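You operate a simulated robot arm through the tools that you are given. There is no shell and no other tool. Be economical: measure what you need, move in short steps, check, and stop when the job is done.

Carry out the task below with a simulated two-armed robot. There is one attempt and no reset: what you move stays moved.

TASK
Take the bruised tomato and leave it in the brown punnet. Put one of the small green apples from the crate stand top in the green parts bin. Take the green pear punnet on the clear end of the packing bench and put it away on the waist shelf of the stores rack. Take the long tomato punnet and leave it on the back of the packing bench. Fetch the short lime punnet and set it on the clear end of the packing bench. Fetch the large green pad and set it on the drying rack bars. Do these in any order. Set down upright: green pear punnet, short lime punnet.
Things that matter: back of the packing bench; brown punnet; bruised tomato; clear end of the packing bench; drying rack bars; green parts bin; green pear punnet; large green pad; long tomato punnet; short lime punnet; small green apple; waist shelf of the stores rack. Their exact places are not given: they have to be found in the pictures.

The check looks at the end state, three seconds after you hand in, the way a careful person would. Anything else that was tipped, shoved, dropped, spilled or broken makes it a failure.

THE ROBOT
Two 7-joint arms with two-finger grippers on one trunk, on a base that drives. Base frame: it is fixed to the floor where the robot stands at the start and does not move with it; the origin is under the middle of the robot, x ahead of it, y to its left, z up. Readings come in m, rad, newtons and seconds.
The left shoulder is at the start at [0.029, 0.161, 1.232], the right one opposite. With the tool pointing down near the work surface each hand reaches from about 0.1 to 0.32 m from the robot's upright axis, wherever it stands, measured 20 degrees to its own side. Places, roughly: back of the packing bench [1, 0.7, 0.9]; brown punnet (13x13x6 cm) [0.5, 0.4, 0.4]; bruised tomato (5x5x4 cm) [0.5, 0, 1]; clear end of the packing bench [0.5, 1.4, 0.9]; drying rack bars [-3.8, -3.4, 0.9]; green parts bin (13x15x8 cm) [0, -0.7, 0.6]; green pear punnet [0.5, 1.25, 1]; large green pad (10x7x4 cm) [-1.6, 0.9, 0.9]; long tomato punnet [1, 2, 1]; short lime punnet [0.75, 2.25, 1]; small green apple (6x6x5 cm) [0.5, -0.2, 1]; waist shelf of the stores rack [-7.6, -0.6, 0.7]. Payload 2.45 kg a hand.
Tool frame (each hand has its own): the origin (TCP) lies between the finger pads and is the grasp point; the fingertips stand 0.026 m ahead of it; z points along the fingers, y is the line along which they close. Largest opening 0.096 m; the body of the gripper starts 0.069 m behind the TCP.
Orientation is that of the tool frame in the base frame, as [roll, pitch, yaw] about the fixed x, y, z axes, in that order (R = Rz(yaw) Ry(pitch) Rx(roll)). With the fingers straight down and closing along the base's y, the tool's x points along the base's -x, its y along +y and its z along -z.

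THE INTERFACE
- The arms move only by the tool apply_moves. It takes "left_moves", "right_moves" or both (then of equal length, played together; a hand with none holds still); each is a list of rows, each an object of numbers (a shift or turn left out is 0, a gripper value left out holds the last): "x", "y", "z": the shift along the tool's x, y, z in m; "wx", "wy", "wz": the turn, a rotation vector about the tool's x, y, z in rad; "claw": the closure, from 0 (fully open) to 1 (shut). In form: [{"x": .., "y": .., "z": .., "wx": .., "wy": .., "wz": .., "claw": ..}, ...]. A call has 1 to 10 rows; each row is the pose to reach, as a shift and turn from the pose commanded when the call began, along the tool's axes at that moment. A row lasts 0.2 s, in which the tool goes at most 0.05 m and 0.15 rad; a call with a longer step from one row to the next is refused whole, and so is a gripper value outside its range. A pose out of reach is approached as far as the arm can. The call stops where the force on the tool passes 40 N (or 10 N more than at its start, if that is more) or the arm is blocked; 0.2 s more then pass. Each finger halts on what it meets, pressing with about 25 N; the grip force reading is that of the motor and also rises with nothing between the fingers. The clock runs only during rows and for 0.2 s after the last one: add rows that repeat a pose to give the fingers time. It gives the time, the measured TCP pose, the force on the tool (base axes), the opening and the grip force at its end, in the units of the frame above (readings bear some noise), with the torque about the TCP (base axes, N m) and any sound that the robot's microphone picked up, and new pictures: "pictures" is both (left out), scene, wrist or none (wrist: the cameras of the hands that moved).
- Cameras (640 x 400 px; columns grow to the right, rows downward): "scene" is now at [0.0694, -0.0048, 1.695]; the picture's right is [-0.22, -0.98, 0.00], its down [-0.80, 0.18, -0.57] and it looks along [0.56, -0.13, -0.82] (base axes); focal length 239 px, centre (320, 200). "left" rides on the left gripper at [0.082, -0.003, -0.098] in its tool frame; the picture's right is [0.04, 1.00, 0.00], its down [-0.73, 0.03, -0.68] and it looks along [-0.68, 0.03, 0.73] (tool axes); focal length 256 px, centre (320, 200). "right" rides on the right gripper at [0.082, 0.003, -0.098] in its tool frame; the picture's right is [-0.04, 1.00, 0.00], its down [-0.73, -0.03, -0.68] and it looks along [-0.68, -0.03, 0.73] (tool axes); focal length 256 px, centre (320, 200).
- slide_trunk(by): slides the trunk up (or, below 0, down) by that many m; the arms and the scene camera ride with it, the base frame stays. It gives what a move gives, with no picture.
- roll_base(legs): drives the robot by 1 to 6 legs, each [ahead, left, turn to the left] in m, m and rad, along the robot's own axes; the way and the turn of a leg run together, so that a leg with both is an arc; at most 1.5 m and 3.142 rad a leg. The arms and the cameras ride along, it lands a little off, and it stops where it bumps. It gives what a move gives, and a new picture of the scene camera.
- turn_head(pan, tilt): turns the head with the scene camera to pan (to the left, within 2.094 rad either way) and tilt (down, from -0.506 to 1.204), counted from straight ahead of the robot. It gives what a move gives, and a new picture of the scene camera.
- measure_at(camera, pixels): for up to 12 pixels [column, row] of the newest picture of that camera ("zoom" is the newest enlarged one), the place [x, y, z] in the base frame of the surface seen there, good to about 0.003 m, but the place of the scene camera against the robot may be out by one fixed shift of up to 0.018 m in any direction. The clock stands still meanwhile.
- inspect(camera, box): a new picture of the part [left, top, right, bottom] of that camera's present view, enlarged. The clock stands still meanwhile.
- hand_in(): hands the job in; it is judged then, once.

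Work in short steps. Measure before you move; look again where a grasp or a placing could have gone wrong, and mend it. You have 124 turns and 260 pictures in all, those below and enlarged ones among them. Open the grippers and draw the arms clear of the work before you hand the job in, unless the task says otherwise; then end with one line.

The tools are called after "Emit:" by a JSON object that holds its "name" and its "arguments". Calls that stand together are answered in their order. apply_moves: Moves the arms, as the interface text tells. Its arguments: {"type":"object","properties":{"left_moves":{"type":"array","items":{"type":"object","properties":{"x":{"type":"number"},"y":{"type":"number"},"z":{"type":"number"},"wx":{"type":"number"},"wy":{"type":"number"},"wz":{"type":"number"},"claw":{"type":"number"}}}},"right_moves":{"type":"array","items":{"type":"object","properties":{"x":{"type":"number"},"y":{"type":"number"},"z":{"type":"number"},"wx":{"type":"number"},"wy":{"type":"number"},"wz":{"type":"number"},"claw":{"type":"number"}}}},"pictures":{"type":"string","enum":["both","scene","wrist","none"]}},"required":[]} The other tools are called the same way: slide_trunk (by) slides the trunk up or down; roll_base (legs) drives the base; turn_head (pan, tilt) turns the head that bears the scene camera; measure_at (camera, pixels) gives the place of the surface under pixels of a picture; inspect (camera, box) takes an enlarged picture of a part of a camera's view; hand_in () hands the job in.

At the start:

```text
clock: 0.0
left_tool_pos: [0.4996, 0.1433, 1.3291]
left_tcp_rot: [3.141, 0.001, 3.14]
left_contact_force: [-0.2, 0.2, -1.2]
left_ft_torque: [0.04, 0.01, -0.01]
left_grip_width: 0.0961
left_gripper_force: 0.1
right_tool_pos: [0.5223, -0.3875, 1.3251]
right_tcp_rot: [-3.14, 0.001, 3.141]
right_contact_force: [0.6, 0.3, 0.3]
right_ft_torque: [-0.02, -0.01, -0.01]
right_grip_width: 0.0961
right_gripper_force: 0.1
trunk travel left (down, up): [-0.4, 0.167]
robot x, y, heading: [-0.001, -0.0034, 0.003]
head pan, tilt: [-0.222, 0.956]
```

scene: 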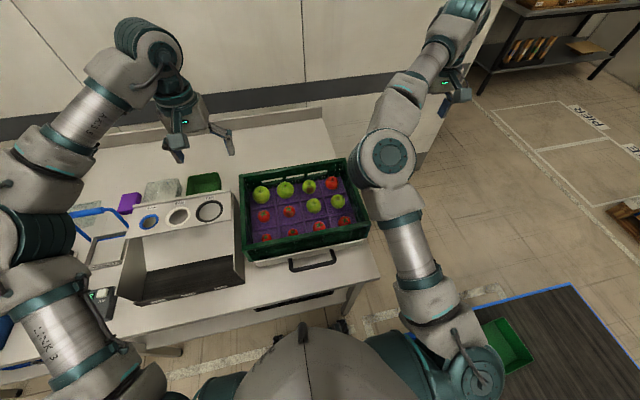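
right: 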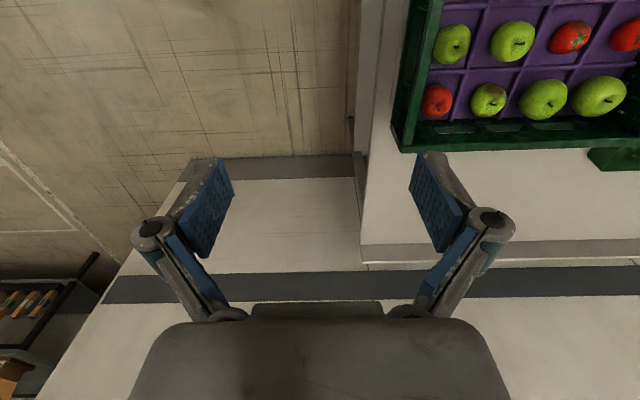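
left: 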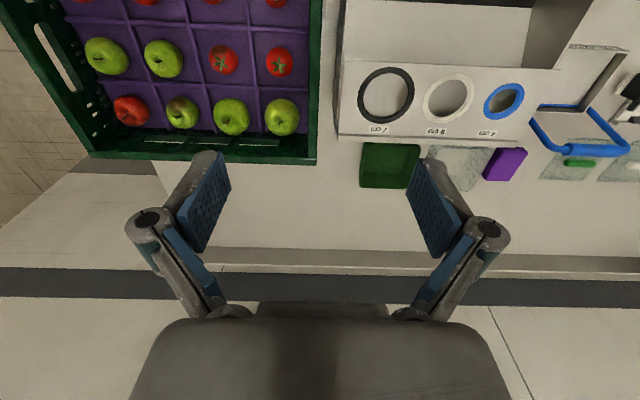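

The scene shows a crate with fruit (about [300,205]) on the bench and a green bin at lower right. I enlarge the crate first to find the bruised tomato and the small apples.

Emit:
{"name": "inspect", "arguments": {"camera": "scene", "box": [230, 150, 380, 260]}}

Emit:
{"name": "inspect", "arguments": {"camera": "left", "box": [0, 0, 340, 180]}}

```text
3.64 times, centred on (305, 205) of scene
```

zoom: 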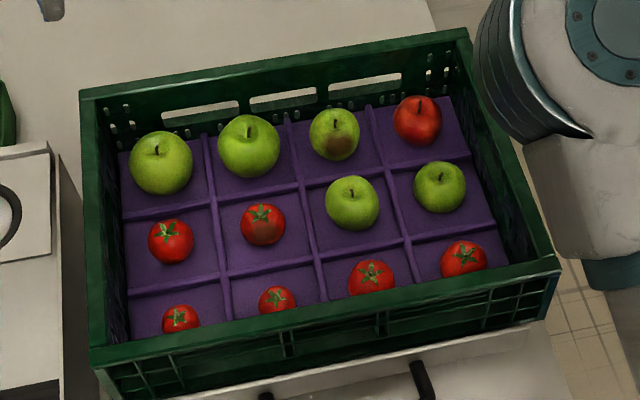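

```text
1.88 times, centred on (170, 90) of left
```

zoom: 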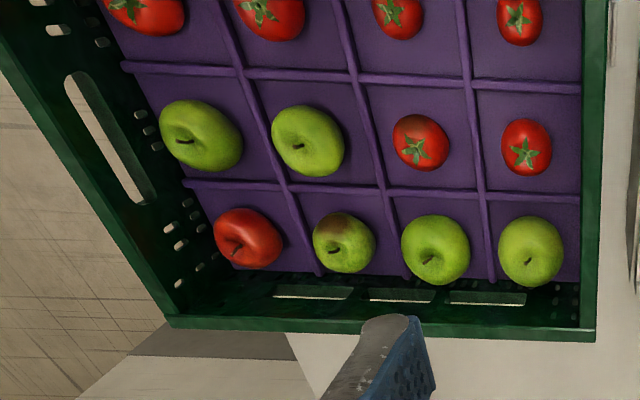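

The bruised tomato is row 2, second from left (scene ≈[289,212]); the apples at zoom (352,203) and (440,187) look smaller than those in the back row. I measure them and their edges.

Emit:
{"name": "inspect", "arguments": {"camera": "scene", "box": [230, 150, 380, 260]}}

Emit:
{"name": "measure_at", "arguments": {"camera": "zoom", "pixels": [[263, 222], [240, 225], [286, 225], [352, 200], [326, 202], [379, 202], [440, 186], [414, 187], [466, 187], [160, 160], [130, 160], [192, 162]]}}

Emit:
{"name": "measure_at", "arguments": {"camera": "zoom", "pixels": [[250, 145], [219, 147], [280, 147], [238, 265], [335, 133], [90, 95], [465, 35], [95, 355], [550, 265], [290, 120], [310, 225], [171, 242]]}}

Emit:
{"name": "turn_head", "arguments": {"pan": -1.2, "tilt": 0.9}}

Emit:
{"name": "turn_head", "arguments": {"pan": 0.6, "tilt": 0.9}}

Emit:
{"name": "turn_head", "arguments": {"pan": 1.3, "tilt": 0.6}}

```text
3.64 times, centred on (305, 205) of scene
```

zoom: 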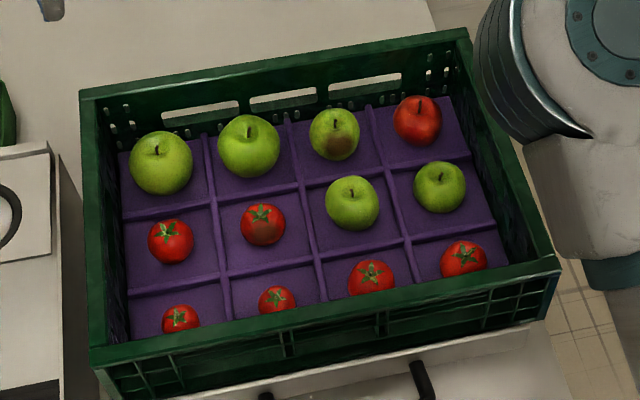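

```text
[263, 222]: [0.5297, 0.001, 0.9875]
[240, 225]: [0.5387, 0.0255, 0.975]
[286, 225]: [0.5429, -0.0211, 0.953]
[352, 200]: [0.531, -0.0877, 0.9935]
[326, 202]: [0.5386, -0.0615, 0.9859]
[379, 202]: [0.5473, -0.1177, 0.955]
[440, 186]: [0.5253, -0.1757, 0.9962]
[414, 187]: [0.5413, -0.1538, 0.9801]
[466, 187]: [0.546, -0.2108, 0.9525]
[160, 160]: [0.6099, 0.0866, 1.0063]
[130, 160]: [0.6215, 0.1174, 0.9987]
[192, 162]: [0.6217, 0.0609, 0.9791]
```

```text
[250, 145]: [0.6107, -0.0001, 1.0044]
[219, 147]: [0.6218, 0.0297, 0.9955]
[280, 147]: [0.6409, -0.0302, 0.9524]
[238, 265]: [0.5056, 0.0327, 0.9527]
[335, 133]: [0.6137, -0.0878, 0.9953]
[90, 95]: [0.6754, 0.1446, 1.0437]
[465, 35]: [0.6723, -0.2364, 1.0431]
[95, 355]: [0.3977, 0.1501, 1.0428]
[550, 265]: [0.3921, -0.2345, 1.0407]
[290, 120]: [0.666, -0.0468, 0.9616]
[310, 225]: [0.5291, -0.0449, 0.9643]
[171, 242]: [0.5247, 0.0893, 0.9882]
```

```text
clock: 1.2
left_tool_pos: [0.4965, 0.1438, 1.3315]
left_tcp_rot: [3.141, 0.003, 3.141]
left_contact_force: [-0.7, -0.1, -0.2]
left_ft_torque: [-0.01, 0.0, 0.02]
left_grip_width: 0.096
left_gripper_force: 0.2
right_tool_pos: [0.5184, -0.3856, 1.3271]
right_tcp_rot: [3.142, 0.005, 3.141]
right_contact_force: [-0.6, -0.1, 0.7]
right_ft_torque: [0.02, 0.02, -0.03]
right_grip_width: 0.0959
right_gripper_force: 0.0
trunk travel left (down, up): [-0.4, 0.167]
robot x, y, heading: [0.0014, 0.0022, -0.002]
head pan, tilt: [-1.201, 0.901]
```

scene: 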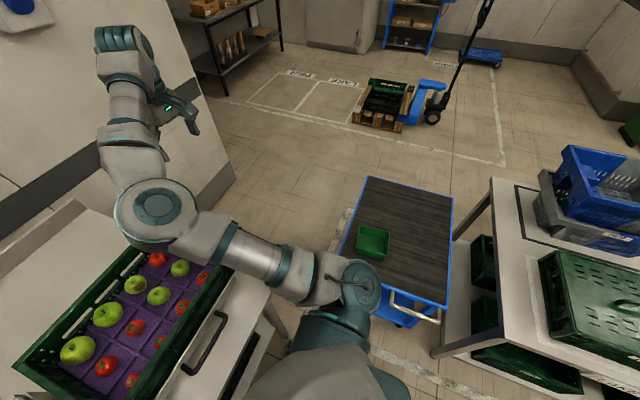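

```text
clock: 3.0
left_tool_pos: [0.4961, 0.1432, 1.3318]
left_tcp_rot: [3.14, 0.004, -3.14]
left_contact_force: [-0.4, -0.3, -0.4]
left_ft_torque: [-0.01, 0.03, -0.01]
left_grip_width: 0.0959
left_gripper_force: 0.1
right_tool_pos: [0.5181, -0.3877, 1.3284]
right_tcp_rot: [-3.138, 0.003, 3.14]
right_contact_force: [0.1, -0.6, -0.3]
right_ft_torque: [0.01, 0.0, 0.0]
right_grip_width: 0.096
right_gripper_force: 0.0
trunk travel left (down, up): [-0.4, 0.167]
robot x, y, heading: [0.0048, -0.0042, -0.001]
head pan, tilt: [0.6, 0.901]
```

scene: 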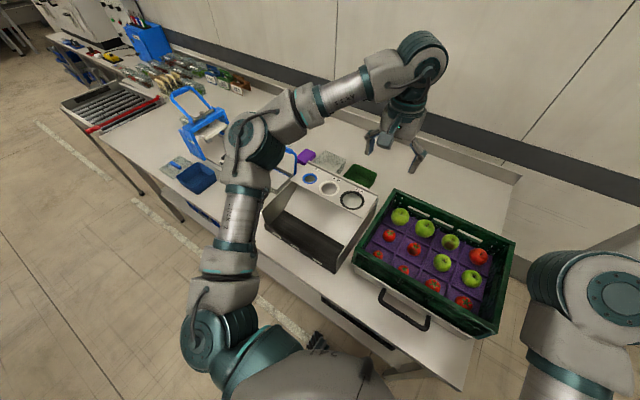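

```text
clock: 4.1
left_tool_pos: [0.4951, 0.1441, 1.3297]
left_tcp_rot: [3.14, 0.005, 3.141]
left_contact_force: [0.6, 0.1, 0.0]
left_ft_torque: [-0.02, -0.02, 0.02]
left_grip_width: 0.0959
left_gripper_force: 0.1
right_tool_pos: [0.5181, -0.3874, 1.3267]
right_tcp_rot: [-3.14, 0.003, 3.141]
right_contact_force: [-0.1, 0.4, 0.4]
right_ft_torque: [-0.04, 0.02, -0.01]
right_grip_width: 0.0959
right_gripper_force: 0.1
trunk travel left (down, up): [-0.4, 0.167]
robot x, y, heading: [0.0003, -0.0007, -0.001]
head pan, tilt: [1.3, 0.6]
```

scene: 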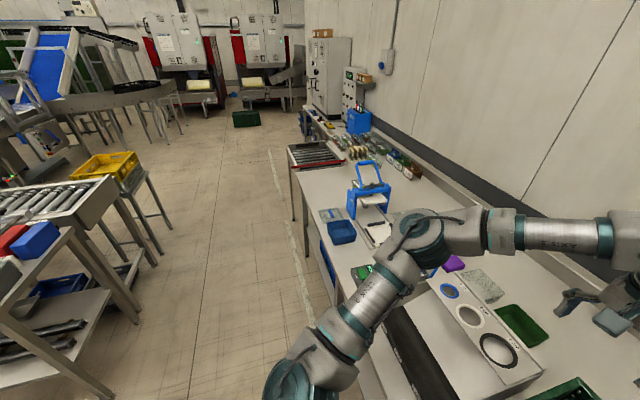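

The apple at (0.535,-0.09) is a small one. I move the right hand above it to test reach and measure it more precisely with the wrist camera.

Emit:
{"name": "apply_moves", "arguments": {"right_moves": [{"y": 0.045}, {"y": 0.09, "z": 0.02}, {"y": 0.135, "z": 0.04}, {"y": 0.18, "z": 0.06}, {"y": 0.22, "z": 0.08}, {"y": 0.26, "z": 0.1}, {"y": 0.295, "z": 0.13}, {"x": -0.015, "y": 0.297, "z": 0.16}], "pictures": "both"}}

```text
clock: 5.9
left_tool_pos: [0.5011, 0.1511, 1.3279]
left_tcp_rot: [-3.137, -0.002, -3.14]
left_contact_force: [0.2, 0.6, 0.6]
left_ft_torque: [-0.04, 0.0, 0.0]
left_grip_width: 0.0959
left_gripper_force: 0.0
right_tool_pos: [0.6489, -0.1288, 1.1844]
right_tcp_rot: [-3.136, -0.002, -3.142]
right_contact_force: [0.1, 0.0, -0.4]
right_ft_torque: [-0.03, 0.03, 0.05]
right_grip_width: 0.0959
right_gripper_force: 0.1
right hand out of reach, approached as far as the arm can: row 2, 3, 4, 5, 6, 7, 8
trunk travel left (down, up): [-0.4, 0.167]
robot x, y, heading: [0.0018, -0.0044, 0.006]
head pan, tilt: [1.3, 0.6]
```

scene: 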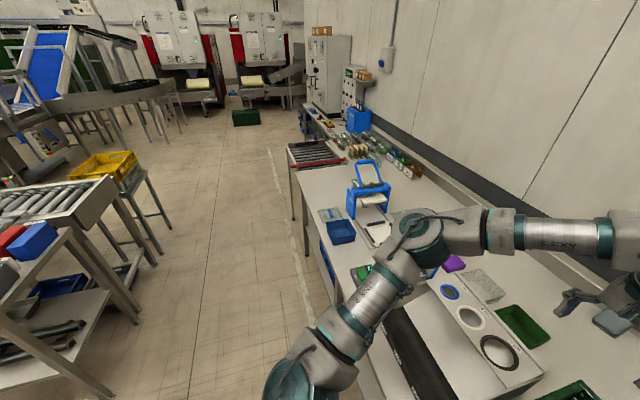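
right: 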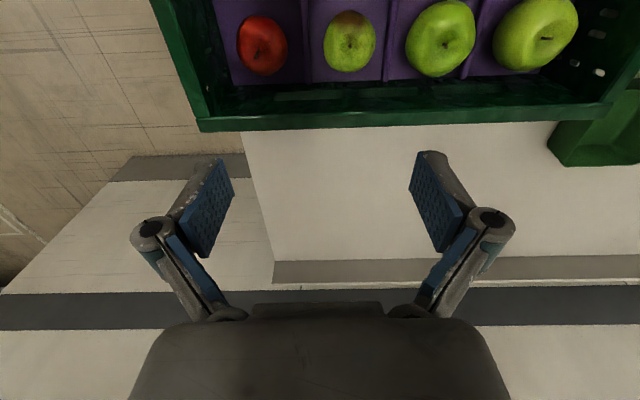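

The hand was pushed outward to x=0.649, so it has a minimum-reach limit here. I test whether it can go straight down from this pose.

Emit:
{"name": "apply_moves", "arguments": {"right_moves": [{"z": 0.02}, {"z": 0.04}, {"z": 0.055}], "pictures": "none"}}

Emit:
{"name": "turn_head", "arguments": {"pan": -0.1, "tilt": 1.2}}

```text
clock: 6.7
left_tool_pos: [0.4954, 0.1471, 1.3325]
left_tcp_rot: [-3.14, 0.006, 3.14]
left_contact_force: [0.4, -1.3, -0.2]
left_ft_torque: [0.01, -0.01, 0.04]
left_grip_width: 0.0961
left_gripper_force: 0.0
right_tool_pos: [0.644, -0.1305, 1.1314]
right_tcp_rot: [-3.136, 0.003, -3.141]
right_contact_force: [0.9, 0.2, -0.9]
right_ft_torque: [0.01, -0.02, -0.01]
right_grip_width: 0.0956
right_gripper_force: 0.1
trunk travel left (down, up): [-0.4, 0.167]
robot x, y, heading: [0.0003, -0.0009, 0.001]
head pan, tilt: [1.3, 0.6]
```

```text
clock: 8.2
left_tool_pos: [0.497, 0.1433, 1.3303]
left_tcp_rot: [-3.141, 0.004, 3.141]
left_contact_force: [0.6, -0.9, -0.2]
left_ft_torque: [-0.03, 0.0, 0.0]
left_grip_width: 0.0959
left_gripper_force: 0.0
right_tool_pos: [0.645, -0.1354, 1.1299]
right_tcp_rot: [-3.141, 0.002, -3.141]
right_contact_force: [0.4, -0.1, -0.8]
right_ft_torque: [-0.03, -0.03, 0.03]
right_grip_width: 0.0961
right_gripper_force: 0.2
trunk travel left (down, up): [-0.4, 0.167]
robot x, y, heading: [-0.002, -0.0006, 0.001]
head pan, tilt: [-0.099, 1.201]
```

scene: 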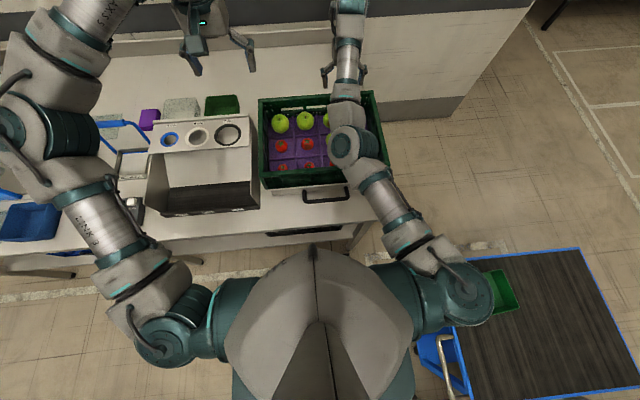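

Going down works. Now I test pulling the hand back toward the robot at this lower height.

Emit:
{"name": "apply_moves", "arguments": {"right_moves": [{"x": 0.03}, {"x": 0.06}, {"x": 0.09}, {"x": 0.11, "y": 0.02}, {"x": 0.11, "y": 0.035}], "pictures": "both"}}

```text
clock: 9.4
left_tool_pos: [0.4967, 0.144, 1.331]
left_tcp_rot: [-3.139, 0.003, -3.141]
left_contact_force: [0.8, -0.9, -0.5]
left_ft_torque: [0.0, 0.0, 0.02]
left_grip_width: 0.0961
left_gripper_force: 0.0
right_tool_pos: [0.6458, -0.1324, 1.1295]
right_tcp_rot: [3.141, 0.002, -3.14]
right_contact_force: [0.7, -0.4, -0.4]
right_ft_torque: [-0.02, -0.03, -0.04]
right_grip_width: 0.0959
right_gripper_force: 0.1
right hand out of reach, approached as far as the arm can: row 1, 2, 3, 4, 5
trunk travel left (down, up): [-0.4, 0.167]
robot x, y, heading: [-0.0031, -0.0019, -0.002]
head pan, tilt: [-0.099, 1.201]
```

scene: 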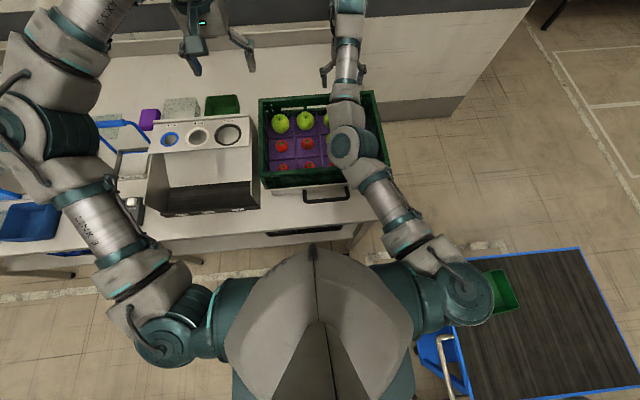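
right: 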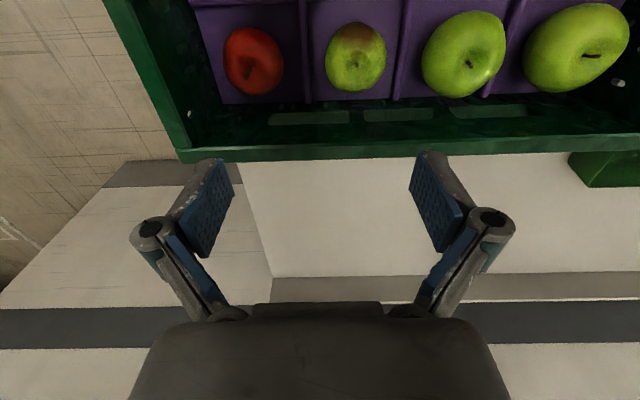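

The hand can't come inward, so I shift the base instead: back 0.11 m and left 0.04 m puts the hand over the small apple.

Emit:
{"name": "roll_base", "arguments": {"legs": [[-0.11, 0.042, 0]]}}

Emit:
{"name": "apply_moves", "arguments": {"right_moves": [{"claw": 0.1}, {"claw": 0.25}], "pictures": "wrist"}}

```text
clock: 10.7
left_tool_pos: [0.3881, 0.1652, 1.3321]
left_tcp_rot: [3.127, 0.002, 3.141]
left_contact_force: [-0.9, 0.1, 0.4]
left_ft_torque: [0.06, -0.08, -0.03]
left_grip_width: 0.0959
left_gripper_force: 0.1
right_tool_pos: [0.5384, -0.1081, 1.1283]
right_tcp_rot: [3.13, 0.0, 3.14]
right_contact_force: [0.3, -0.5, -0.8]
right_ft_torque: [0.09, -0.04, 0.0]
right_grip_width: 0.0961
right_gripper_force: 0.1
trunk travel left (down, up): [-0.4, 0.167]
robot x, y, heading: [-0.1083, 0.0396, 0.003]
head pan, tilt: [-0.099, 1.201]
```

scene: 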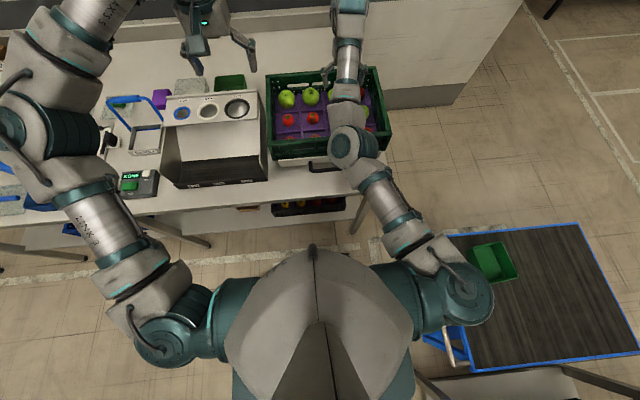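

```text
clock: 11.3
left_tool_pos: [0.3816, 0.1921, 1.3316]
left_tcp_rot: [-3.136, 0.006, -3.14]
left_contact_force: [0.3, -0.5, 1.0]
left_ft_torque: [-0.06, 0.04, 0.04]
left_grip_width: 0.0962
left_gripper_force: 0.0
right_tool_pos: [0.534, -0.0844, 1.1337]
right_tcp_rot: [-3.134, 0.007, 3.141]
right_contact_force: [-0.6, 0.1, 0.0]
right_ft_torque: [-0.01, -0.05, 0.02]
right_grip_width: 0.0721
right_gripper_force: 0.0
trunk travel left (down, up): [-0.4, 0.167]
robot x, y, heading: [-0.1099, 0.038, 0.0]
head pan, tilt: [-0.099, 1.201]
```

right: 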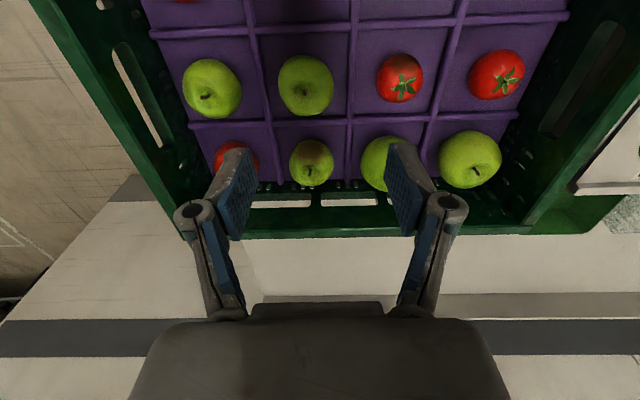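

The hand is near the apple (at [306,85] in the right view). I measure its edges from the wrist camera.

Emit:
{"name": "measure_at", "arguments": {"camera": "right", "pixels": [[306, 72], [306, 85], [306, 100], [281, 85], [330, 85], [306, 114], [306, 58], [400, 75], [400, 90], [379, 78], [421, 78], [400, 102]]}}

```text
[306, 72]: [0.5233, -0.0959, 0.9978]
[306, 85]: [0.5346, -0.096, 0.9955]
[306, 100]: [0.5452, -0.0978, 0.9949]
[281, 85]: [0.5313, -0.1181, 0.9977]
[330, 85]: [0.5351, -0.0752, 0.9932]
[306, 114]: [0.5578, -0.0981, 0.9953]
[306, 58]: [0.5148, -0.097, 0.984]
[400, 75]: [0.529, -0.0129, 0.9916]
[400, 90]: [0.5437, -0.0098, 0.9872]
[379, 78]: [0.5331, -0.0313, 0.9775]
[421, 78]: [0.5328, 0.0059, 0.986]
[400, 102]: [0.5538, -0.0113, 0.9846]
```

Apple centre ≈ (0.536, -0.0965), top ≈0.997. I align and descend part way, then check.

Emit:
{"name": "apply_moves", "arguments": {"right_moves": [{"y": -0.006, "z": 0.03, "claw": 0.25}, {"y": -0.011, "z": 0.06}, {"y": -0.011, "z": 0.085}, {"y": -0.011, "z": 0.085}], "pictures": "wrist"}}

```text
clock: 12.3
left_tool_pos: [0.3811, 0.1852, 1.3327]
left_tcp_rot: [-3.141, 0.007, -3.141]
left_contact_force: [-0.5, 0.8, 0.2]
left_ft_torque: [-0.04, 0.05, 0.02]
left_grip_width: 0.096
left_gripper_force: 0.0
right_tool_pos: [0.5347, -0.0993, 1.0506]
right_tcp_rot: [-3.138, 0.011, 3.141]
right_contact_force: [1.0, 0.1, 0.2]
right_ft_torque: [-0.04, -0.02, -0.02]
right_grip_width: 0.0719
right_gripper_force: 0.0
trunk travel left (down, up): [-0.4, 0.167]
robot x, y, heading: [-0.1079, 0.0406, 0.001]
head pan, tilt: [-0.099, 1.201]
```

right: 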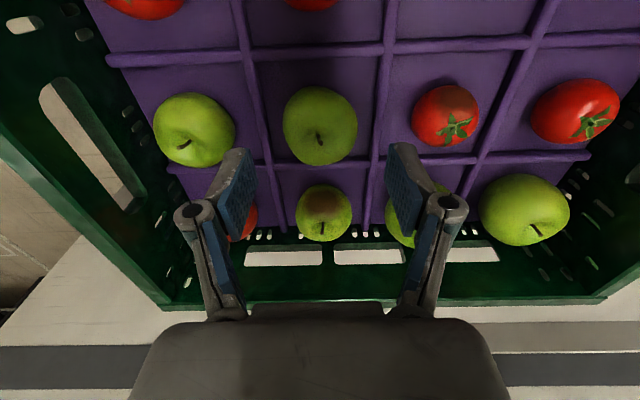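

Apple is centred between the fingers (col 320). Descend to z≈0.983 and close.

Emit:
{"name": "apply_moves", "arguments": {"right_moves": [{"z": 0.03}, {"z": 0.05}, {"z": 0.067}, {"z": 0.067}, {"z": 0.067, "claw": 0.5}, {"z": 0.067, "claw": 0.6}, {"z": 0.067, "claw": 0.7}, {"z": 0.067, "claw": 0.7}], "pictures": "wrist"}}

```text
clock: 13.4
left_tool_pos: [0.3756, 0.1707, 1.3359]
left_tcp_rot: [3.13, 0.012, -3.141]
left_contact_force: [-1.3, -0.3, -0.1]
left_ft_torque: [0.05, -0.03, -0.01]
left_grip_width: 0.0961
left_gripper_force: 0.0
right_tool_pos: [0.532, -0.1086, 0.9882]
right_tcp_rot: [3.127, 0.023, -3.134]
right_contact_force: [-1.6, 9.1, 21.7]
right_ft_torque: [-0.43, 0.25, -0.09]
right_grip_width: 0.0485
right_gripper_force: 24.7
trunk travel left (down, up): [-0.4, 0.167]
robot x, y, heading: [-0.1081, 0.0377, -0.001]
head pan, tilt: [-0.099, 1.201]
stopped in row 5 (right hand): the force on the tool passed its limit at 50 N (the readings are from after the stop); the commanded pose is now the measured one
```

right: 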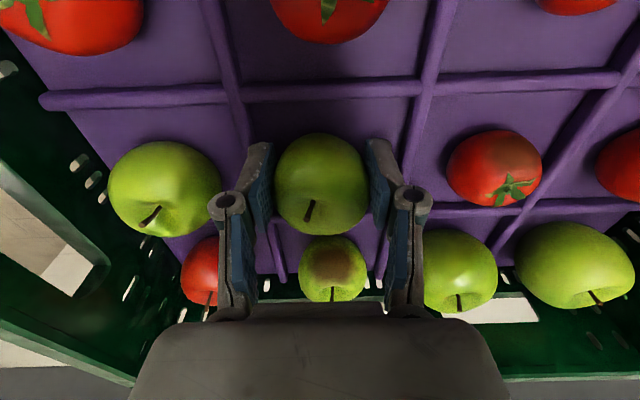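

The apple appears clasped (width 0.0485, force 24.7) with some floor contact. I lift gently with the grip held.

Emit:
{"name": "apply_moves", "arguments": {"right_moves": [{"z": -0.01, "claw": 0.8}, {"z": -0.03, "claw": 0.8}, {"z": -0.07}, {"z": -0.11}, {"z": -0.16}, {"z": -0.2}], "pictures": "both"}}

```text
clock: 14.8
left_tool_pos: [0.3751, 0.1762, 1.337]
left_tcp_rot: [3.137, 0.014, -3.139]
left_contact_force: [-0.2, 0.0, -0.7]
left_ft_torque: [0.0, -0.03, 0.02]
left_grip_width: 0.0957
left_gripper_force: 0.0
right_tool_pos: [0.5315, -0.1097, 1.191]
right_tcp_rot: [3.13, 0.018, -3.136]
right_contact_force: [0.1, -0.4, -0.6]
right_ft_torque: [0.02, -0.04, -0.02]
right_grip_width: 0.0488
right_gripper_force: 24.7
right hand out of reach, approached as far as the arm can: row 4, 5, 6
trunk travel left (down, up): [-0.4, 0.167]
robot x, y, heading: [-0.1087, 0.041, -0.001]
head pan, tilt: [-0.099, 1.201]
```

scene: 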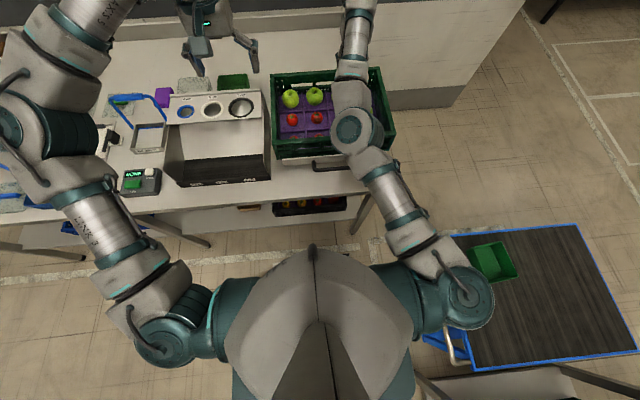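
right: 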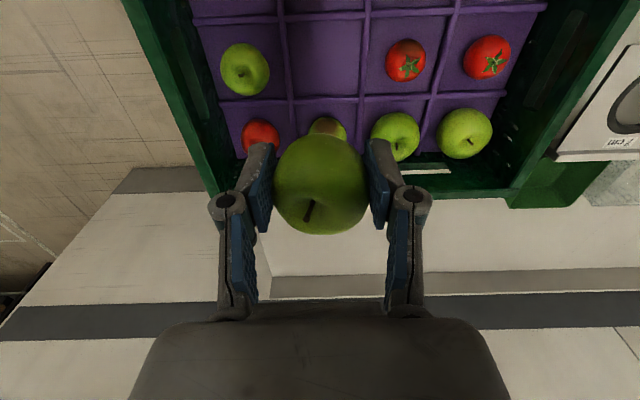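

The apple is held. I measure the green parts bin (scene [492,260]) and cart edges to plan the turn.

Emit:
{"name": "measure_at", "arguments": {"camera": "scene", "pixels": [[492, 262], [473, 247], [505, 240], [517, 275], [446, 235], [578, 224], [455, 330], [637, 355], [310, 207], [365, 195], [440, 340], [465, 372]]}}

Emit:
{"name": "turn_head", "arguments": {"pan": -1.9, "tilt": 0.9}}

Emit:
{"name": "turn_head", "arguments": {"pan": 1.9, "tilt": 0.7}}

```text
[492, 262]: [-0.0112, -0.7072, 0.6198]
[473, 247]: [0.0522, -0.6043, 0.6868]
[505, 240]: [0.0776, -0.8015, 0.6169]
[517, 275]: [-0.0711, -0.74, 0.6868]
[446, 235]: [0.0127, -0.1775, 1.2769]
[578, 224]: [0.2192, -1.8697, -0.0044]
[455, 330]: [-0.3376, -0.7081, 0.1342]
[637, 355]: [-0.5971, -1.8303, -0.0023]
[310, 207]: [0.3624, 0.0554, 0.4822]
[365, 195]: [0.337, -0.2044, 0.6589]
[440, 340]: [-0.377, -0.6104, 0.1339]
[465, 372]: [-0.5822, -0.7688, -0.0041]
```

```text
clock: 16.6
left_tool_pos: [0.377, 0.1762, 1.3347]
left_tcp_rot: [3.134, 0.011, -3.14]
left_contact_force: [-0.6, -0.1, -0.9]
left_ft_torque: [0.0, 0.01, 0.01]
left_grip_width: 0.0958
left_gripper_force: 0.2
right_tool_pos: [0.5334, -0.1117, 1.1886]
right_tcp_rot: [3.132, 0.018, -3.137]
right_contact_force: [0.1, 0.6, -0.2]
right_ft_torque: [-0.05, 0.0, -0.01]
right_grip_width: 0.0481
right_gripper_force: 24.8
trunk travel left (down, up): [-0.4, 0.167]
robot x, y, heading: [-0.108, 0.0384, 0.004]
head pan, tilt: [-1.901, 0.901]
```

scene: 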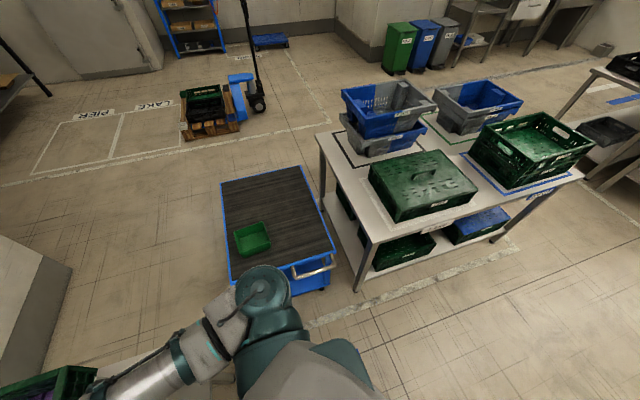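

```text
clock: 19.8
left_tool_pos: [0.3777, 0.1763, 1.3355]
left_tcp_rot: [3.134, 0.011, -3.141]
left_contact_force: [0.3, 0.2, -0.4]
left_ft_torque: [-0.02, 0.0, -0.01]
left_grip_width: 0.0959
left_gripper_force: 0.1
right_tool_pos: [0.5345, -0.1111, 1.1876]
right_tcp_rot: [3.131, 0.018, -3.137]
right_contact_force: [0.4, 0.2, -0.9]
right_ft_torque: [-0.01, 0.0, 0.04]
right_grip_width: 0.0482
right_gripper_force: 24.6
trunk travel left (down, up): [-0.4, 0.167]
robot x, y, heading: [-0.108, 0.0417, 0.004]
head pan, tilt: [1.901, 0.7]
```

scene: 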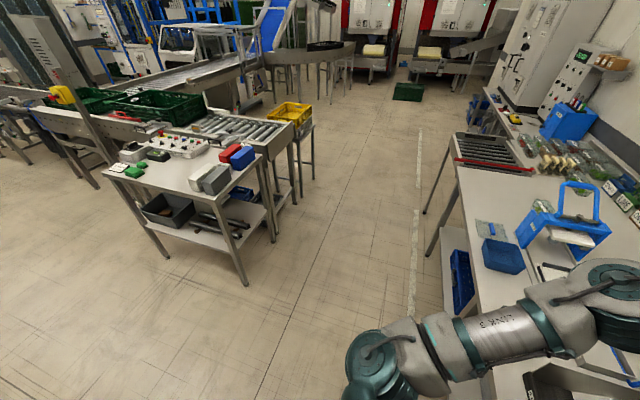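

Bin centre ≈ (-0.01,-0.68), rim z≈0.687. I turn the robot right 1.2 rad so the held apple faces the bin.

Emit:
{"name": "roll_base", "arguments": {"legs": [[0, 0, -1.2]]}}

Emit:
{"name": "turn_head", "arguments": {"pan": -0.2, "tilt": 1.0}}

```text
clock: 23.2
left_tool_pos: [0.1777, -0.3775, 1.3359]
left_tcp_rot: [3.139, 0.01, 1.899]
left_contact_force: [-0.1, 0.0, -1.2]
left_ft_torque: [0.01, 0.0, -0.04]
left_grip_width: 0.0962
left_gripper_force: 0.1
right_tool_pos: [-0.0422, -0.6174, 1.189]
right_tcp_rot: [3.131, 0.017, 1.903]
right_contact_force: [0.4, -0.2, -0.7]
right_ft_torque: [-0.02, -0.03, 0.04]
right_grip_width: 0.0483
right_gripper_force: 24.4
trunk travel left (down, up): [-0.4, 0.167]
robot x, y, heading: [-0.108, 0.0403, -1.241]
head pan, tilt: [1.901, 0.7]
```

scene: 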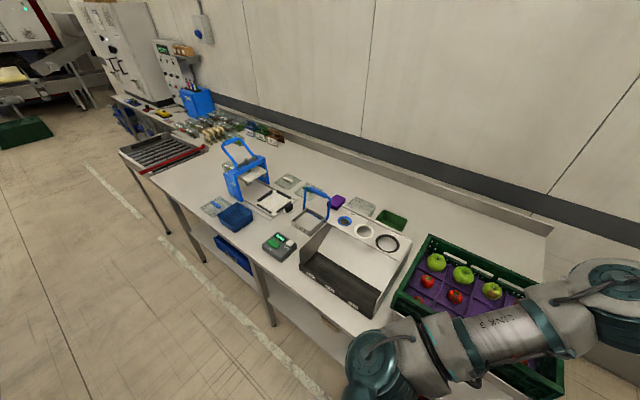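

```text
clock: 25.2
left_tool_pos: [0.1757, -0.3726, 1.3379]
left_tcp_rot: [3.135, 0.014, 1.899]
left_contact_force: [-0.1, -0.5, 0.3]
left_ft_torque: [-0.02, 0.01, 0.03]
left_grip_width: 0.0959
left_gripper_force: 0.1
right_tool_pos: [-0.044, -0.615, 1.1921]
right_tcp_rot: [3.13, 0.02, 1.901]
right_contact_force: [-0.2, 0.2, -0.1]
right_ft_torque: [0.01, -0.01, -0.01]
right_grip_width: 0.0479
right_gripper_force: 24.8
trunk travel left (down, up): [-0.4, 0.167]
robot x, y, heading: [-0.1058, 0.0399, -1.24]
head pan, tilt: [-0.201, 1.0]
```

scene: 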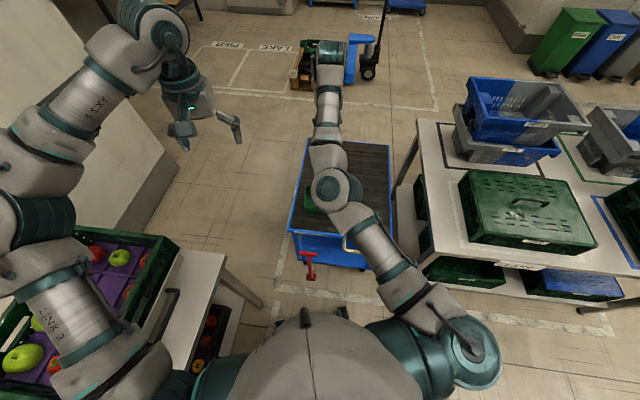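

The left arm overhangs the crate, so I won't lower the trunk here; I reach down with the right arm alone toward the bin.

Emit:
{"name": "apply_moves", "arguments": {"right_moves": [{"x": -0.03}, {"x": -0.06, "y": 0.011}, {"x": -0.072, "y": 0.011, "z": 0.04}, {"x": -0.072, "y": 0.011, "z": 0.09}, {"x": -0.072, "y": 0.011, "z": 0.14}, {"x": -0.072, "y": 0.011, "z": 0.19}, {"x": -0.072, "y": 0.011, "z": 0.24}, {"x": -0.072, "y": 0.011, "z": 0.28}, {"x": -0.072, "y": 0.011, "z": 0.32}], "pictures": "both"}}

```text
clock: 27.2
left_tool_pos: [0.1753, -0.3754, 1.3367]
left_tcp_rot: [3.135, 0.015, 1.899]
left_contact_force: [-0.4, 0.4, 0.1]
left_ft_torque: [0.04, -0.02, 0.01]
left_grip_width: 0.0957
left_gripper_force: 0.1
right_tool_pos: [-0.0249, -0.6396, 0.9055]
right_tcp_rot: [3.132, 0.02, 1.902]
right_contact_force: [0.6, -0.5, -0.9]
right_ft_torque: [0.0, -0.02, -0.01]
right_grip_width: 0.0479
right_gripper_force: 25.0
right hand out of reach, approached as far as the arm can: row 1, 2, 3, 4, 5, 6, 7, 8, 9
trunk travel left (down, up): [-0.4, 0.167]
robot x, y, heading: [-0.1087, 0.0397, -1.237]
head pan, tilt: [-0.201, 1.0]
```

scene: 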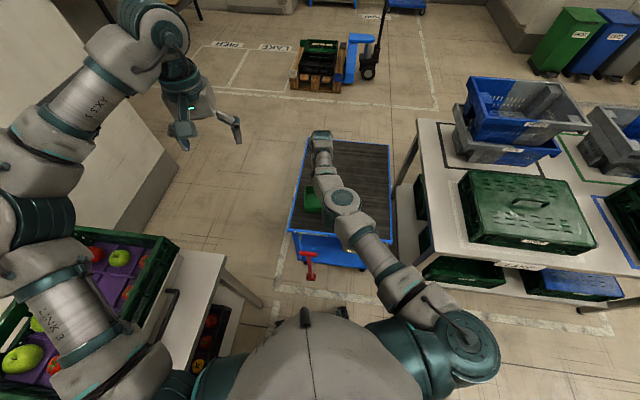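
right: 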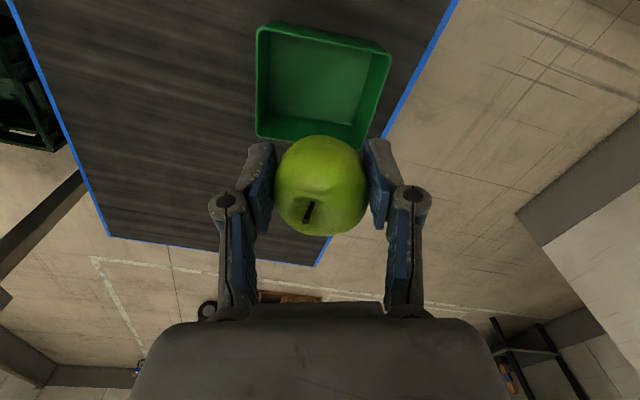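

The bin shows at [322,82] in the wrist view. I measure its rim corners.

Emit:
{"name": "measure_at", "arguments": {"camera": "right", "pixels": [[258, 25], [389, 55], [257, 136], [365, 145], [318, 80]]}}

```text
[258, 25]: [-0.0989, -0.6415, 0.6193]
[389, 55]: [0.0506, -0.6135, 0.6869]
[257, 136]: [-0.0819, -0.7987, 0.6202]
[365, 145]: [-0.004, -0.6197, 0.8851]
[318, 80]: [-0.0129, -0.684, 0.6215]
```

The hand needs 0.045 m further forward; I go down while extending with the arm.

Emit:
{"name": "apply_moves", "arguments": {"right_moves": [{"x": -0.015, "z": 0.03}, {"x": -0.03, "z": 0.06}, {"x": -0.045, "z": 0.1}], "pictures": "wrist"}}

```text
clock: 28.0
left_tool_pos: [0.1739, -0.3721, 1.3371]
left_tcp_rot: [3.137, 0.015, 1.899]
left_contact_force: [-0.3, -0.3, -0.4]
left_ft_torque: [0.0, -0.02, 0.05]
left_grip_width: 0.0959
left_gripper_force: 0.0
right_tool_pos: [-0.0174, -0.6123, 0.8276]
right_tcp_rot: [3.118, 0.026, 1.894]
right_contact_force: [0.5, 0.1, -1.0]
right_ft_torque: [0.06, 0.0, 0.01]
right_grip_width: 0.0481
right_gripper_force: 25.1
right hand out of reach, approached as far as the arm can: row 1, 2, 3
trunk travel left (down, up): [-0.4, 0.167]
robot x, y, heading: [-0.104, 0.0386, -1.245]
head pan, tilt: [-0.201, 1.0]
```

right: 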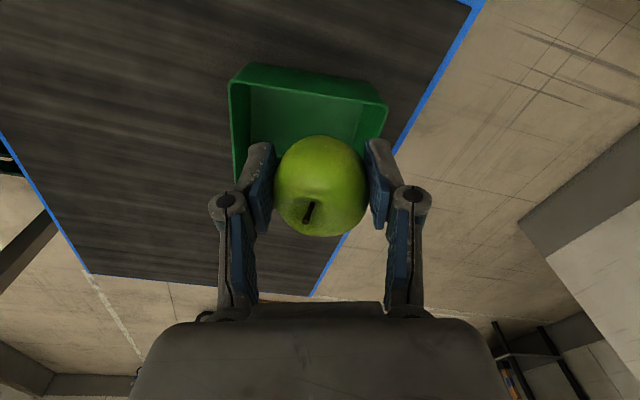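

That's maximum reach, so I drive the base 0.07 m ahead and 0.02 m right to bring the apple over the bin.

Emit:
{"name": "roll_base", "arguments": {"legs": [[0.07, -0.02, 0]]}}

Emit:
{"name": "apply_moves", "arguments": {"right_moves": [{"z": 0.03}, {"z": 0.06}, {"z": 0.08}], "pictures": "wrist"}}

```text
clock: 29.1
left_tool_pos: [0.1889, -0.4389, 1.3391]
left_tcp_rot: [-3.141, 0.018, 1.902]
left_contact_force: [0.7, 0.5, -0.8]
left_ft_torque: [0.02, 0.03, -0.01]
left_grip_width: 0.0962
left_gripper_force: 0.0
right_tool_pos: [-0.005, -0.6797, 0.829]
right_tcp_rot: [3.123, 0.03, 1.899]
right_contact_force: [1.2, 0.9, -1.4]
right_ft_torque: [-0.03, 0.08, 0.01]
right_grip_width: 0.0483
right_gripper_force: 24.8
trunk travel left (down, up): [-0.4, 0.167]
robot x, y, heading: [-0.1039, -0.0298, -1.241]
head pan, tilt: [-0.201, 1.0]
```

scene: 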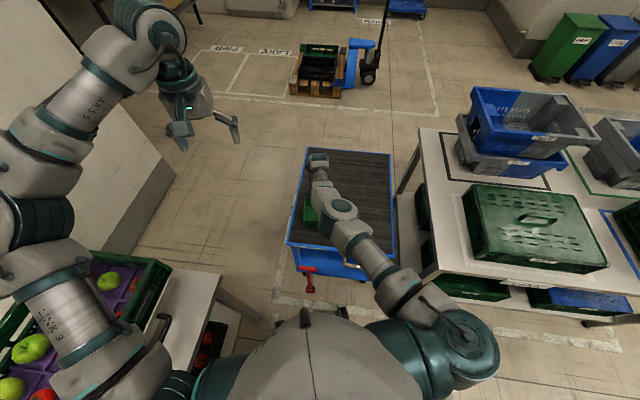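

```text
clock: 29.9
left_tool_pos: [0.1829, -0.4453, 1.3389]
left_tcp_rot: [3.136, 0.016, 1.903]
left_contact_force: [0.0, 0.0, -0.8]
left_ft_torque: [0.01, 0.06, -0.02]
left_grip_width: 0.096
left_gripper_force: 0.1
right_tool_pos: [-0.0171, -0.6775, 0.7879]
right_tcp_rot: [3.115, 0.027, 1.9]
right_contact_force: [-0.2, -0.2, -1.4]
right_ft_torque: [0.0, -0.02, 0.0]
right_grip_width: 0.0481
right_gripper_force: 25.3
right hand out of reach, approached as far as the arm can: row 1, 2, 3
trunk travel left (down, up): [-0.4, 0.167]
robot x, y, heading: [-0.102, -0.0322, -1.243]
head pan, tilt: [-0.201, 1.0]
```

right: 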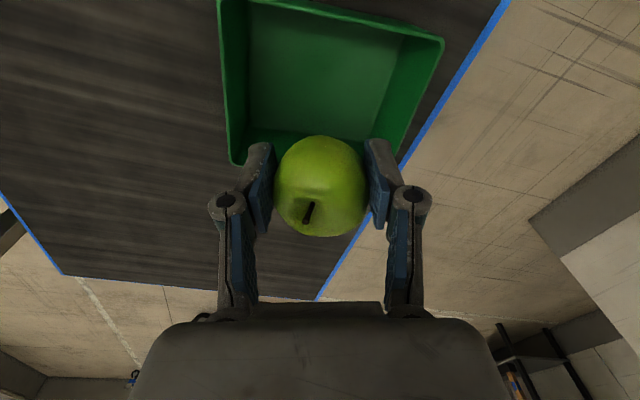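

The hand is at max downward reach; I check the left arm's clearance above the crate before lowering the trunk by ~0.11 m, and re-measure the bin.

Emit:
{"name": "measure_at", "arguments": {"camera": "scene", "pixels": [[50, 270], [80, 330], [120, 370], [40, 210], [110, 280], [140, 345], [60, 390]]}}

Emit:
{"name": "measure_at", "arguments": {"camera": "right", "pixels": [[232, 162], [440, 40], [318, 75], [225, 70], [405, 120]]}}

```text
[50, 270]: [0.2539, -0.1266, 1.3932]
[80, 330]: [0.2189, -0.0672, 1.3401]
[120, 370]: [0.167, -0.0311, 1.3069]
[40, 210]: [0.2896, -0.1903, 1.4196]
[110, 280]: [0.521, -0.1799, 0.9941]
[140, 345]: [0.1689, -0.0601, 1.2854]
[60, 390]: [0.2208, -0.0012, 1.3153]
```

```text
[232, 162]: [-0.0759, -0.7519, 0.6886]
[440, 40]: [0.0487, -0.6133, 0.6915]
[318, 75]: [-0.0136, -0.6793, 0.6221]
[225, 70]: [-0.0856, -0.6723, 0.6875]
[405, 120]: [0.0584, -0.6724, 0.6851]
```

Left arm is at x≤0.29 while the crate starts at 0.39, so lowering is safe. Bin centre is (-0.0135,-0.683); I lower the trunk 0.115 m.

Emit:
{"name": "slide_trunk", "arguments": {"by": -0.115}}

Emit:
{"name": "apply_moves", "arguments": {"right_moves": [{"x": 0.0}, {"x": -0.003}], "pictures": "wrist"}}

```text
clock: 31.3
left_tool_pos: [0.1797, -0.4438, 1.2253]
left_tcp_rot: [3.134, 0.019, 1.902]
left_contact_force: [0.0, -0.3, -0.3]
left_ft_torque: [-0.06, -0.02, -0.03]
left_grip_width: 0.096
left_gripper_force: 0.0
right_tool_pos: [-0.0201, -0.6788, 0.6769]
right_tcp_rot: [3.117, 0.027, 1.896]
right_contact_force: [-0.9, 0.9, 0.2]
right_ft_torque: [0.03, -0.01, 0.02]
right_grip_width: 0.0483
right_gripper_force: 24.9
trunk travel left (down, up): [-0.285, 0.282]
robot x, y, heading: [-0.1048, -0.0369, -1.241]
head pan, tilt: [-0.201, 1.0]
```

```text
clock: 31.9
left_tool_pos: [0.1899, -0.4406, 1.2242]
left_tcp_rot: [-3.142, 0.017, 1.901]
left_contact_force: [0.9, 0.6, 0.1]
left_ft_torque: [-0.03, 0.02, -0.02]
left_grip_width: 0.0959
left_gripper_force: 0.0
right_tool_pos: [-0.0129, -0.6797, 0.6778]
right_tcp_rot: [3.121, 0.028, 1.899]
right_contact_force: [0.5, -0.7, -0.2]
right_ft_torque: [-0.02, 0.04, -0.02]
right_grip_width: 0.0481
right_gripper_force: 24.8
trunk travel left (down, up): [-0.285, 0.282]
robot x, y, heading: [-0.1008, -0.0349, -1.237]
head pan, tilt: [-0.201, 1.0]
```

right: 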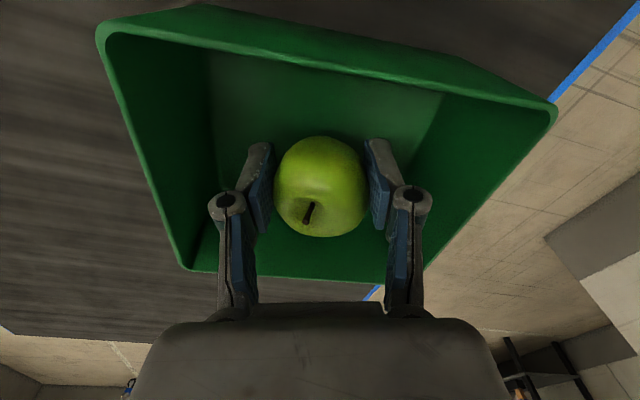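

The apple is well inside the bin. I lower it 0.02 m via the trunk, release, then raise.

Emit:
{"name": "slide_trunk", "arguments": {"by": -0.022}}

Emit:
{"name": "apply_moves", "arguments": {"right_moves": [{"claw": 0.6}, {"claw": 0.45}, {"claw": 0.3}, {"claw": 0.3}], "pictures": "wrist"}}

Emit:
{"name": "slide_trunk", "arguments": {"by": 0.137}}

Emit:
{"name": "apply_moves", "arguments": {"right_moves": [{"z": -0.04}, {"z": -0.08}, {"z": -0.12}, {"z": -0.16}, {"z": -0.2}, {"z": -0.24}, {"z": -0.28}, {"z": -0.3}], "pictures": "wrist"}}

```text
clock: 32.6
left_tool_pos: [0.1847, -0.4422, 1.2015]
left_tcp_rot: [3.14, 0.016, 1.902]
left_contact_force: [-0.5, 0.0, 0.4]
left_ft_torque: [-0.02, 0.02, 0.01]
left_grip_width: 0.0958
left_gripper_force: 0.1
right_tool_pos: [-0.0182, -0.6813, 0.6547]
right_tcp_rot: [3.123, 0.027, 1.898]
right_contact_force: [-3.6, -2.2, 10.6]
right_ft_torque: [-0.17, 0.08, -0.03]
right_grip_width: 0.0479
right_gripper_force: 25.4
trunk travel left (down, up): [-0.263, 0.304]
robot x, y, heading: [-0.1036, -0.0297, -1.239]
head pan, tilt: [-0.201, 1.0]
```

```text
clock: 33.6
left_tool_pos: [0.1852, -0.4419, 1.2026]
left_tcp_rot: [3.139, 0.018, 1.901]
left_contact_force: [0.5, 1.0, -0.1]
left_ft_torque: [-0.02, -0.03, 0.02]
left_grip_width: 0.0959
left_gripper_force: 0.1
right_tool_pos: [-0.0176, -0.6807, 0.6536]
right_tcp_rot: [3.12, 0.026, 1.899]
right_contact_force: [0.0, 0.4, 0.0]
right_ft_torque: [0.0, 0.0, 0.01]
right_grip_width: 0.0672
right_gripper_force: 0.2
trunk travel left (down, up): [-0.263, 0.304]
robot x, y, heading: [-0.1023, -0.037, -1.242]
head pan, tilt: [-0.201, 1.0]
```

right: 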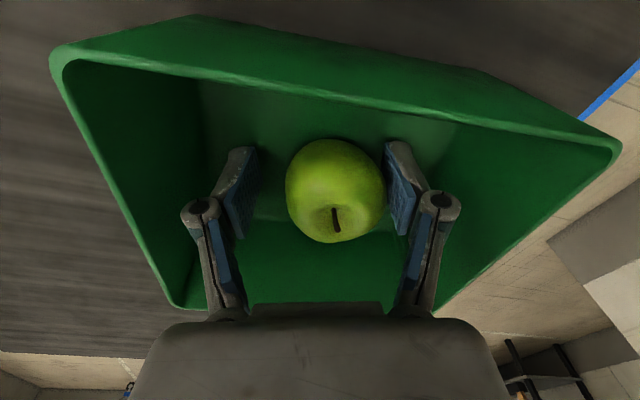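

```text
clock: 35.3
left_tool_pos: [0.185, -0.4422, 1.3377]
left_tcp_rot: [3.138, 0.017, 1.902]
left_contact_force: [-0.1, -0.3, -0.4]
left_ft_torque: [-0.02, 0.01, -0.04]
left_grip_width: 0.0961
left_gripper_force: 0.1
right_tool_pos: [-0.0167, -0.6807, 0.7953]
right_tcp_rot: [3.118, 0.038, 1.898]
right_contact_force: [0.3, 0.5, -0.4]
right_ft_torque: [0.01, -0.02, -0.01]
right_grip_width: 0.0673
right_gripper_force: 0.1
trunk travel left (down, up): [-0.4, 0.167]
robot x, y, heading: [-0.1016, -0.0311, -1.235]
head pan, tilt: [-0.201, 1.0]
```

```text
clock: 37.1
left_tool_pos: [0.1849, -0.4427, 1.3385]
left_tcp_rot: [3.137, 0.017, 1.903]
left_contact_force: [-0.3, -0.2, 0.1]
left_ft_torque: [0.02, 0.02, -0.02]
left_grip_width: 0.096
left_gripper_force: 0.0
right_tool_pos: [-0.027, -0.6843, 1.1]
right_tcp_rot: [3.117, 0.036, 1.898]
right_contact_force: [-0.5, -0.3, -0.7]
right_ft_torque: [0.03, 0.01, 0.02]
right_grip_width: 0.0672
right_gripper_force: 0.1
right hand out of reach, approached as far as the arm can: row 4, 5, 6, 7, 8
trunk travel left (down, up): [-0.4, 0.167]
robot x, y, heading: [-0.1058, -0.034, -1.241]
head pan, tilt: [-0.201, 1.0]
```

right: 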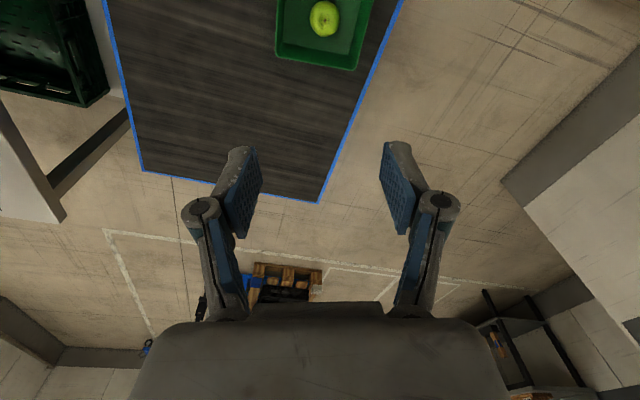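

Apple is in the bin. I raise the trunk slightly for clearance, turn back left 1.24 rad, and shift left to put the right hand over the bruised tomato.

Emit:
{"name": "slide_trunk", "arguments": {"by": 0.05}}

Emit:
{"name": "roll_base", "arguments": {"legs": [[0, 0, 1.24], [0, 0.16, 0]]}}

Emit:
{"name": "apply_moves", "arguments": {"right_moves": [{"claw": 0.3}], "pictures": "wrist"}}

```text
clock: 38.0
left_tool_pos: [0.1859, -0.443, 1.388]
left_tcp_rot: [3.139, 0.017, 1.902]
left_contact_force: [-0.4, 1.2, 0.1]
left_ft_torque: [0.02, 0.02, 0.01]
left_grip_width: 0.096
left_gripper_force: 0.1
right_tool_pos: [-0.0287, -0.6849, 1.1484]
right_tcp_rot: [3.115, 0.035, 1.899]
right_contact_force: [-0.4, -0.2, -0.2]
right_ft_torque: [-0.03, -0.02, -0.03]
right_grip_width: 0.0673
right_gripper_force: 0.0
trunk travel left (down, up): [-0.45, 0.117]
robot x, y, heading: [-0.1017, -0.0354, -1.239]
head pan, tilt: [-0.201, 1.0]
```

```text
clock: 42.4
left_tool_pos: [0.3869, 0.1965, 1.3928]
left_tcp_rot: [3.101, 0.015, 3.11]
left_contact_force: [-0.3, -2.7, 0.4]
left_ft_torque: [0.19, -0.02, -0.02]
left_grip_width: 0.0961
left_gripper_force: 0.0
right_tool_pos: [0.5391, -0.0789, 1.1422]
right_tcp_rot: [3.081, 0.035, 3.106]
right_contact_force: [-1.0, -2.3, -0.1]
right_ft_torque: [0.26, -0.08, 0.01]
right_grip_width: 0.0671
right_gripper_force: 0.1
trunk travel left (down, up): [-0.45, 0.117]
robot x, y, heading: [-0.0927, 0.1207, -0.027]
head pan, tilt: [-0.201, 1.0]
```

scene: 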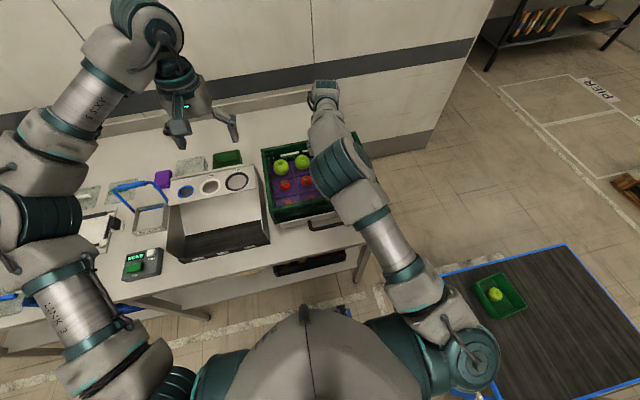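

```text
clock: 43.0
left_tool_pos: [0.3773, 0.2703, 1.391]
left_tcp_rot: [-3.133, 0.023, 3.116]
left_contact_force: [0.5, -0.9, -0.1]
left_ft_torque: [0.04, 0.01, 0.03]
left_grip_width: 0.0959
left_gripper_force: 0.1
right_tool_pos: [0.5316, -0.0142, 1.1537]
right_tcp_rot: [3.134, 0.044, 3.12]
right_contact_force: [0.7, -0.8, -1.1]
right_ft_torque: [-0.01, 0.04, 0.01]
right_grip_width: 0.0671
right_gripper_force: 0.1
trunk travel left (down, up): [-0.45, 0.117]
robot x, y, heading: [-0.0987, 0.1296, -0.031]
head pan, tilt: [-0.201, 1.0]
stopped in row 1 (right hand): the arm was blocked; the commanded pose is now the measured one
```

right: 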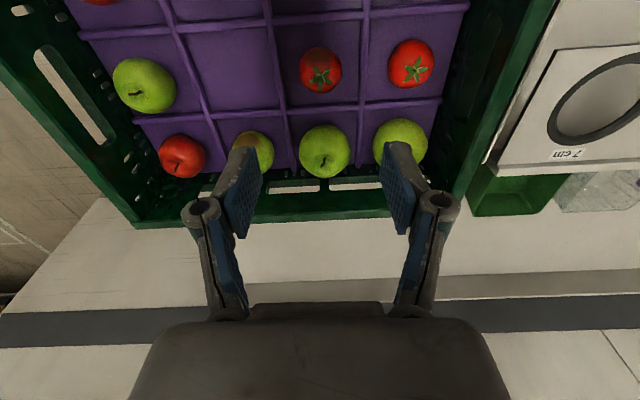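

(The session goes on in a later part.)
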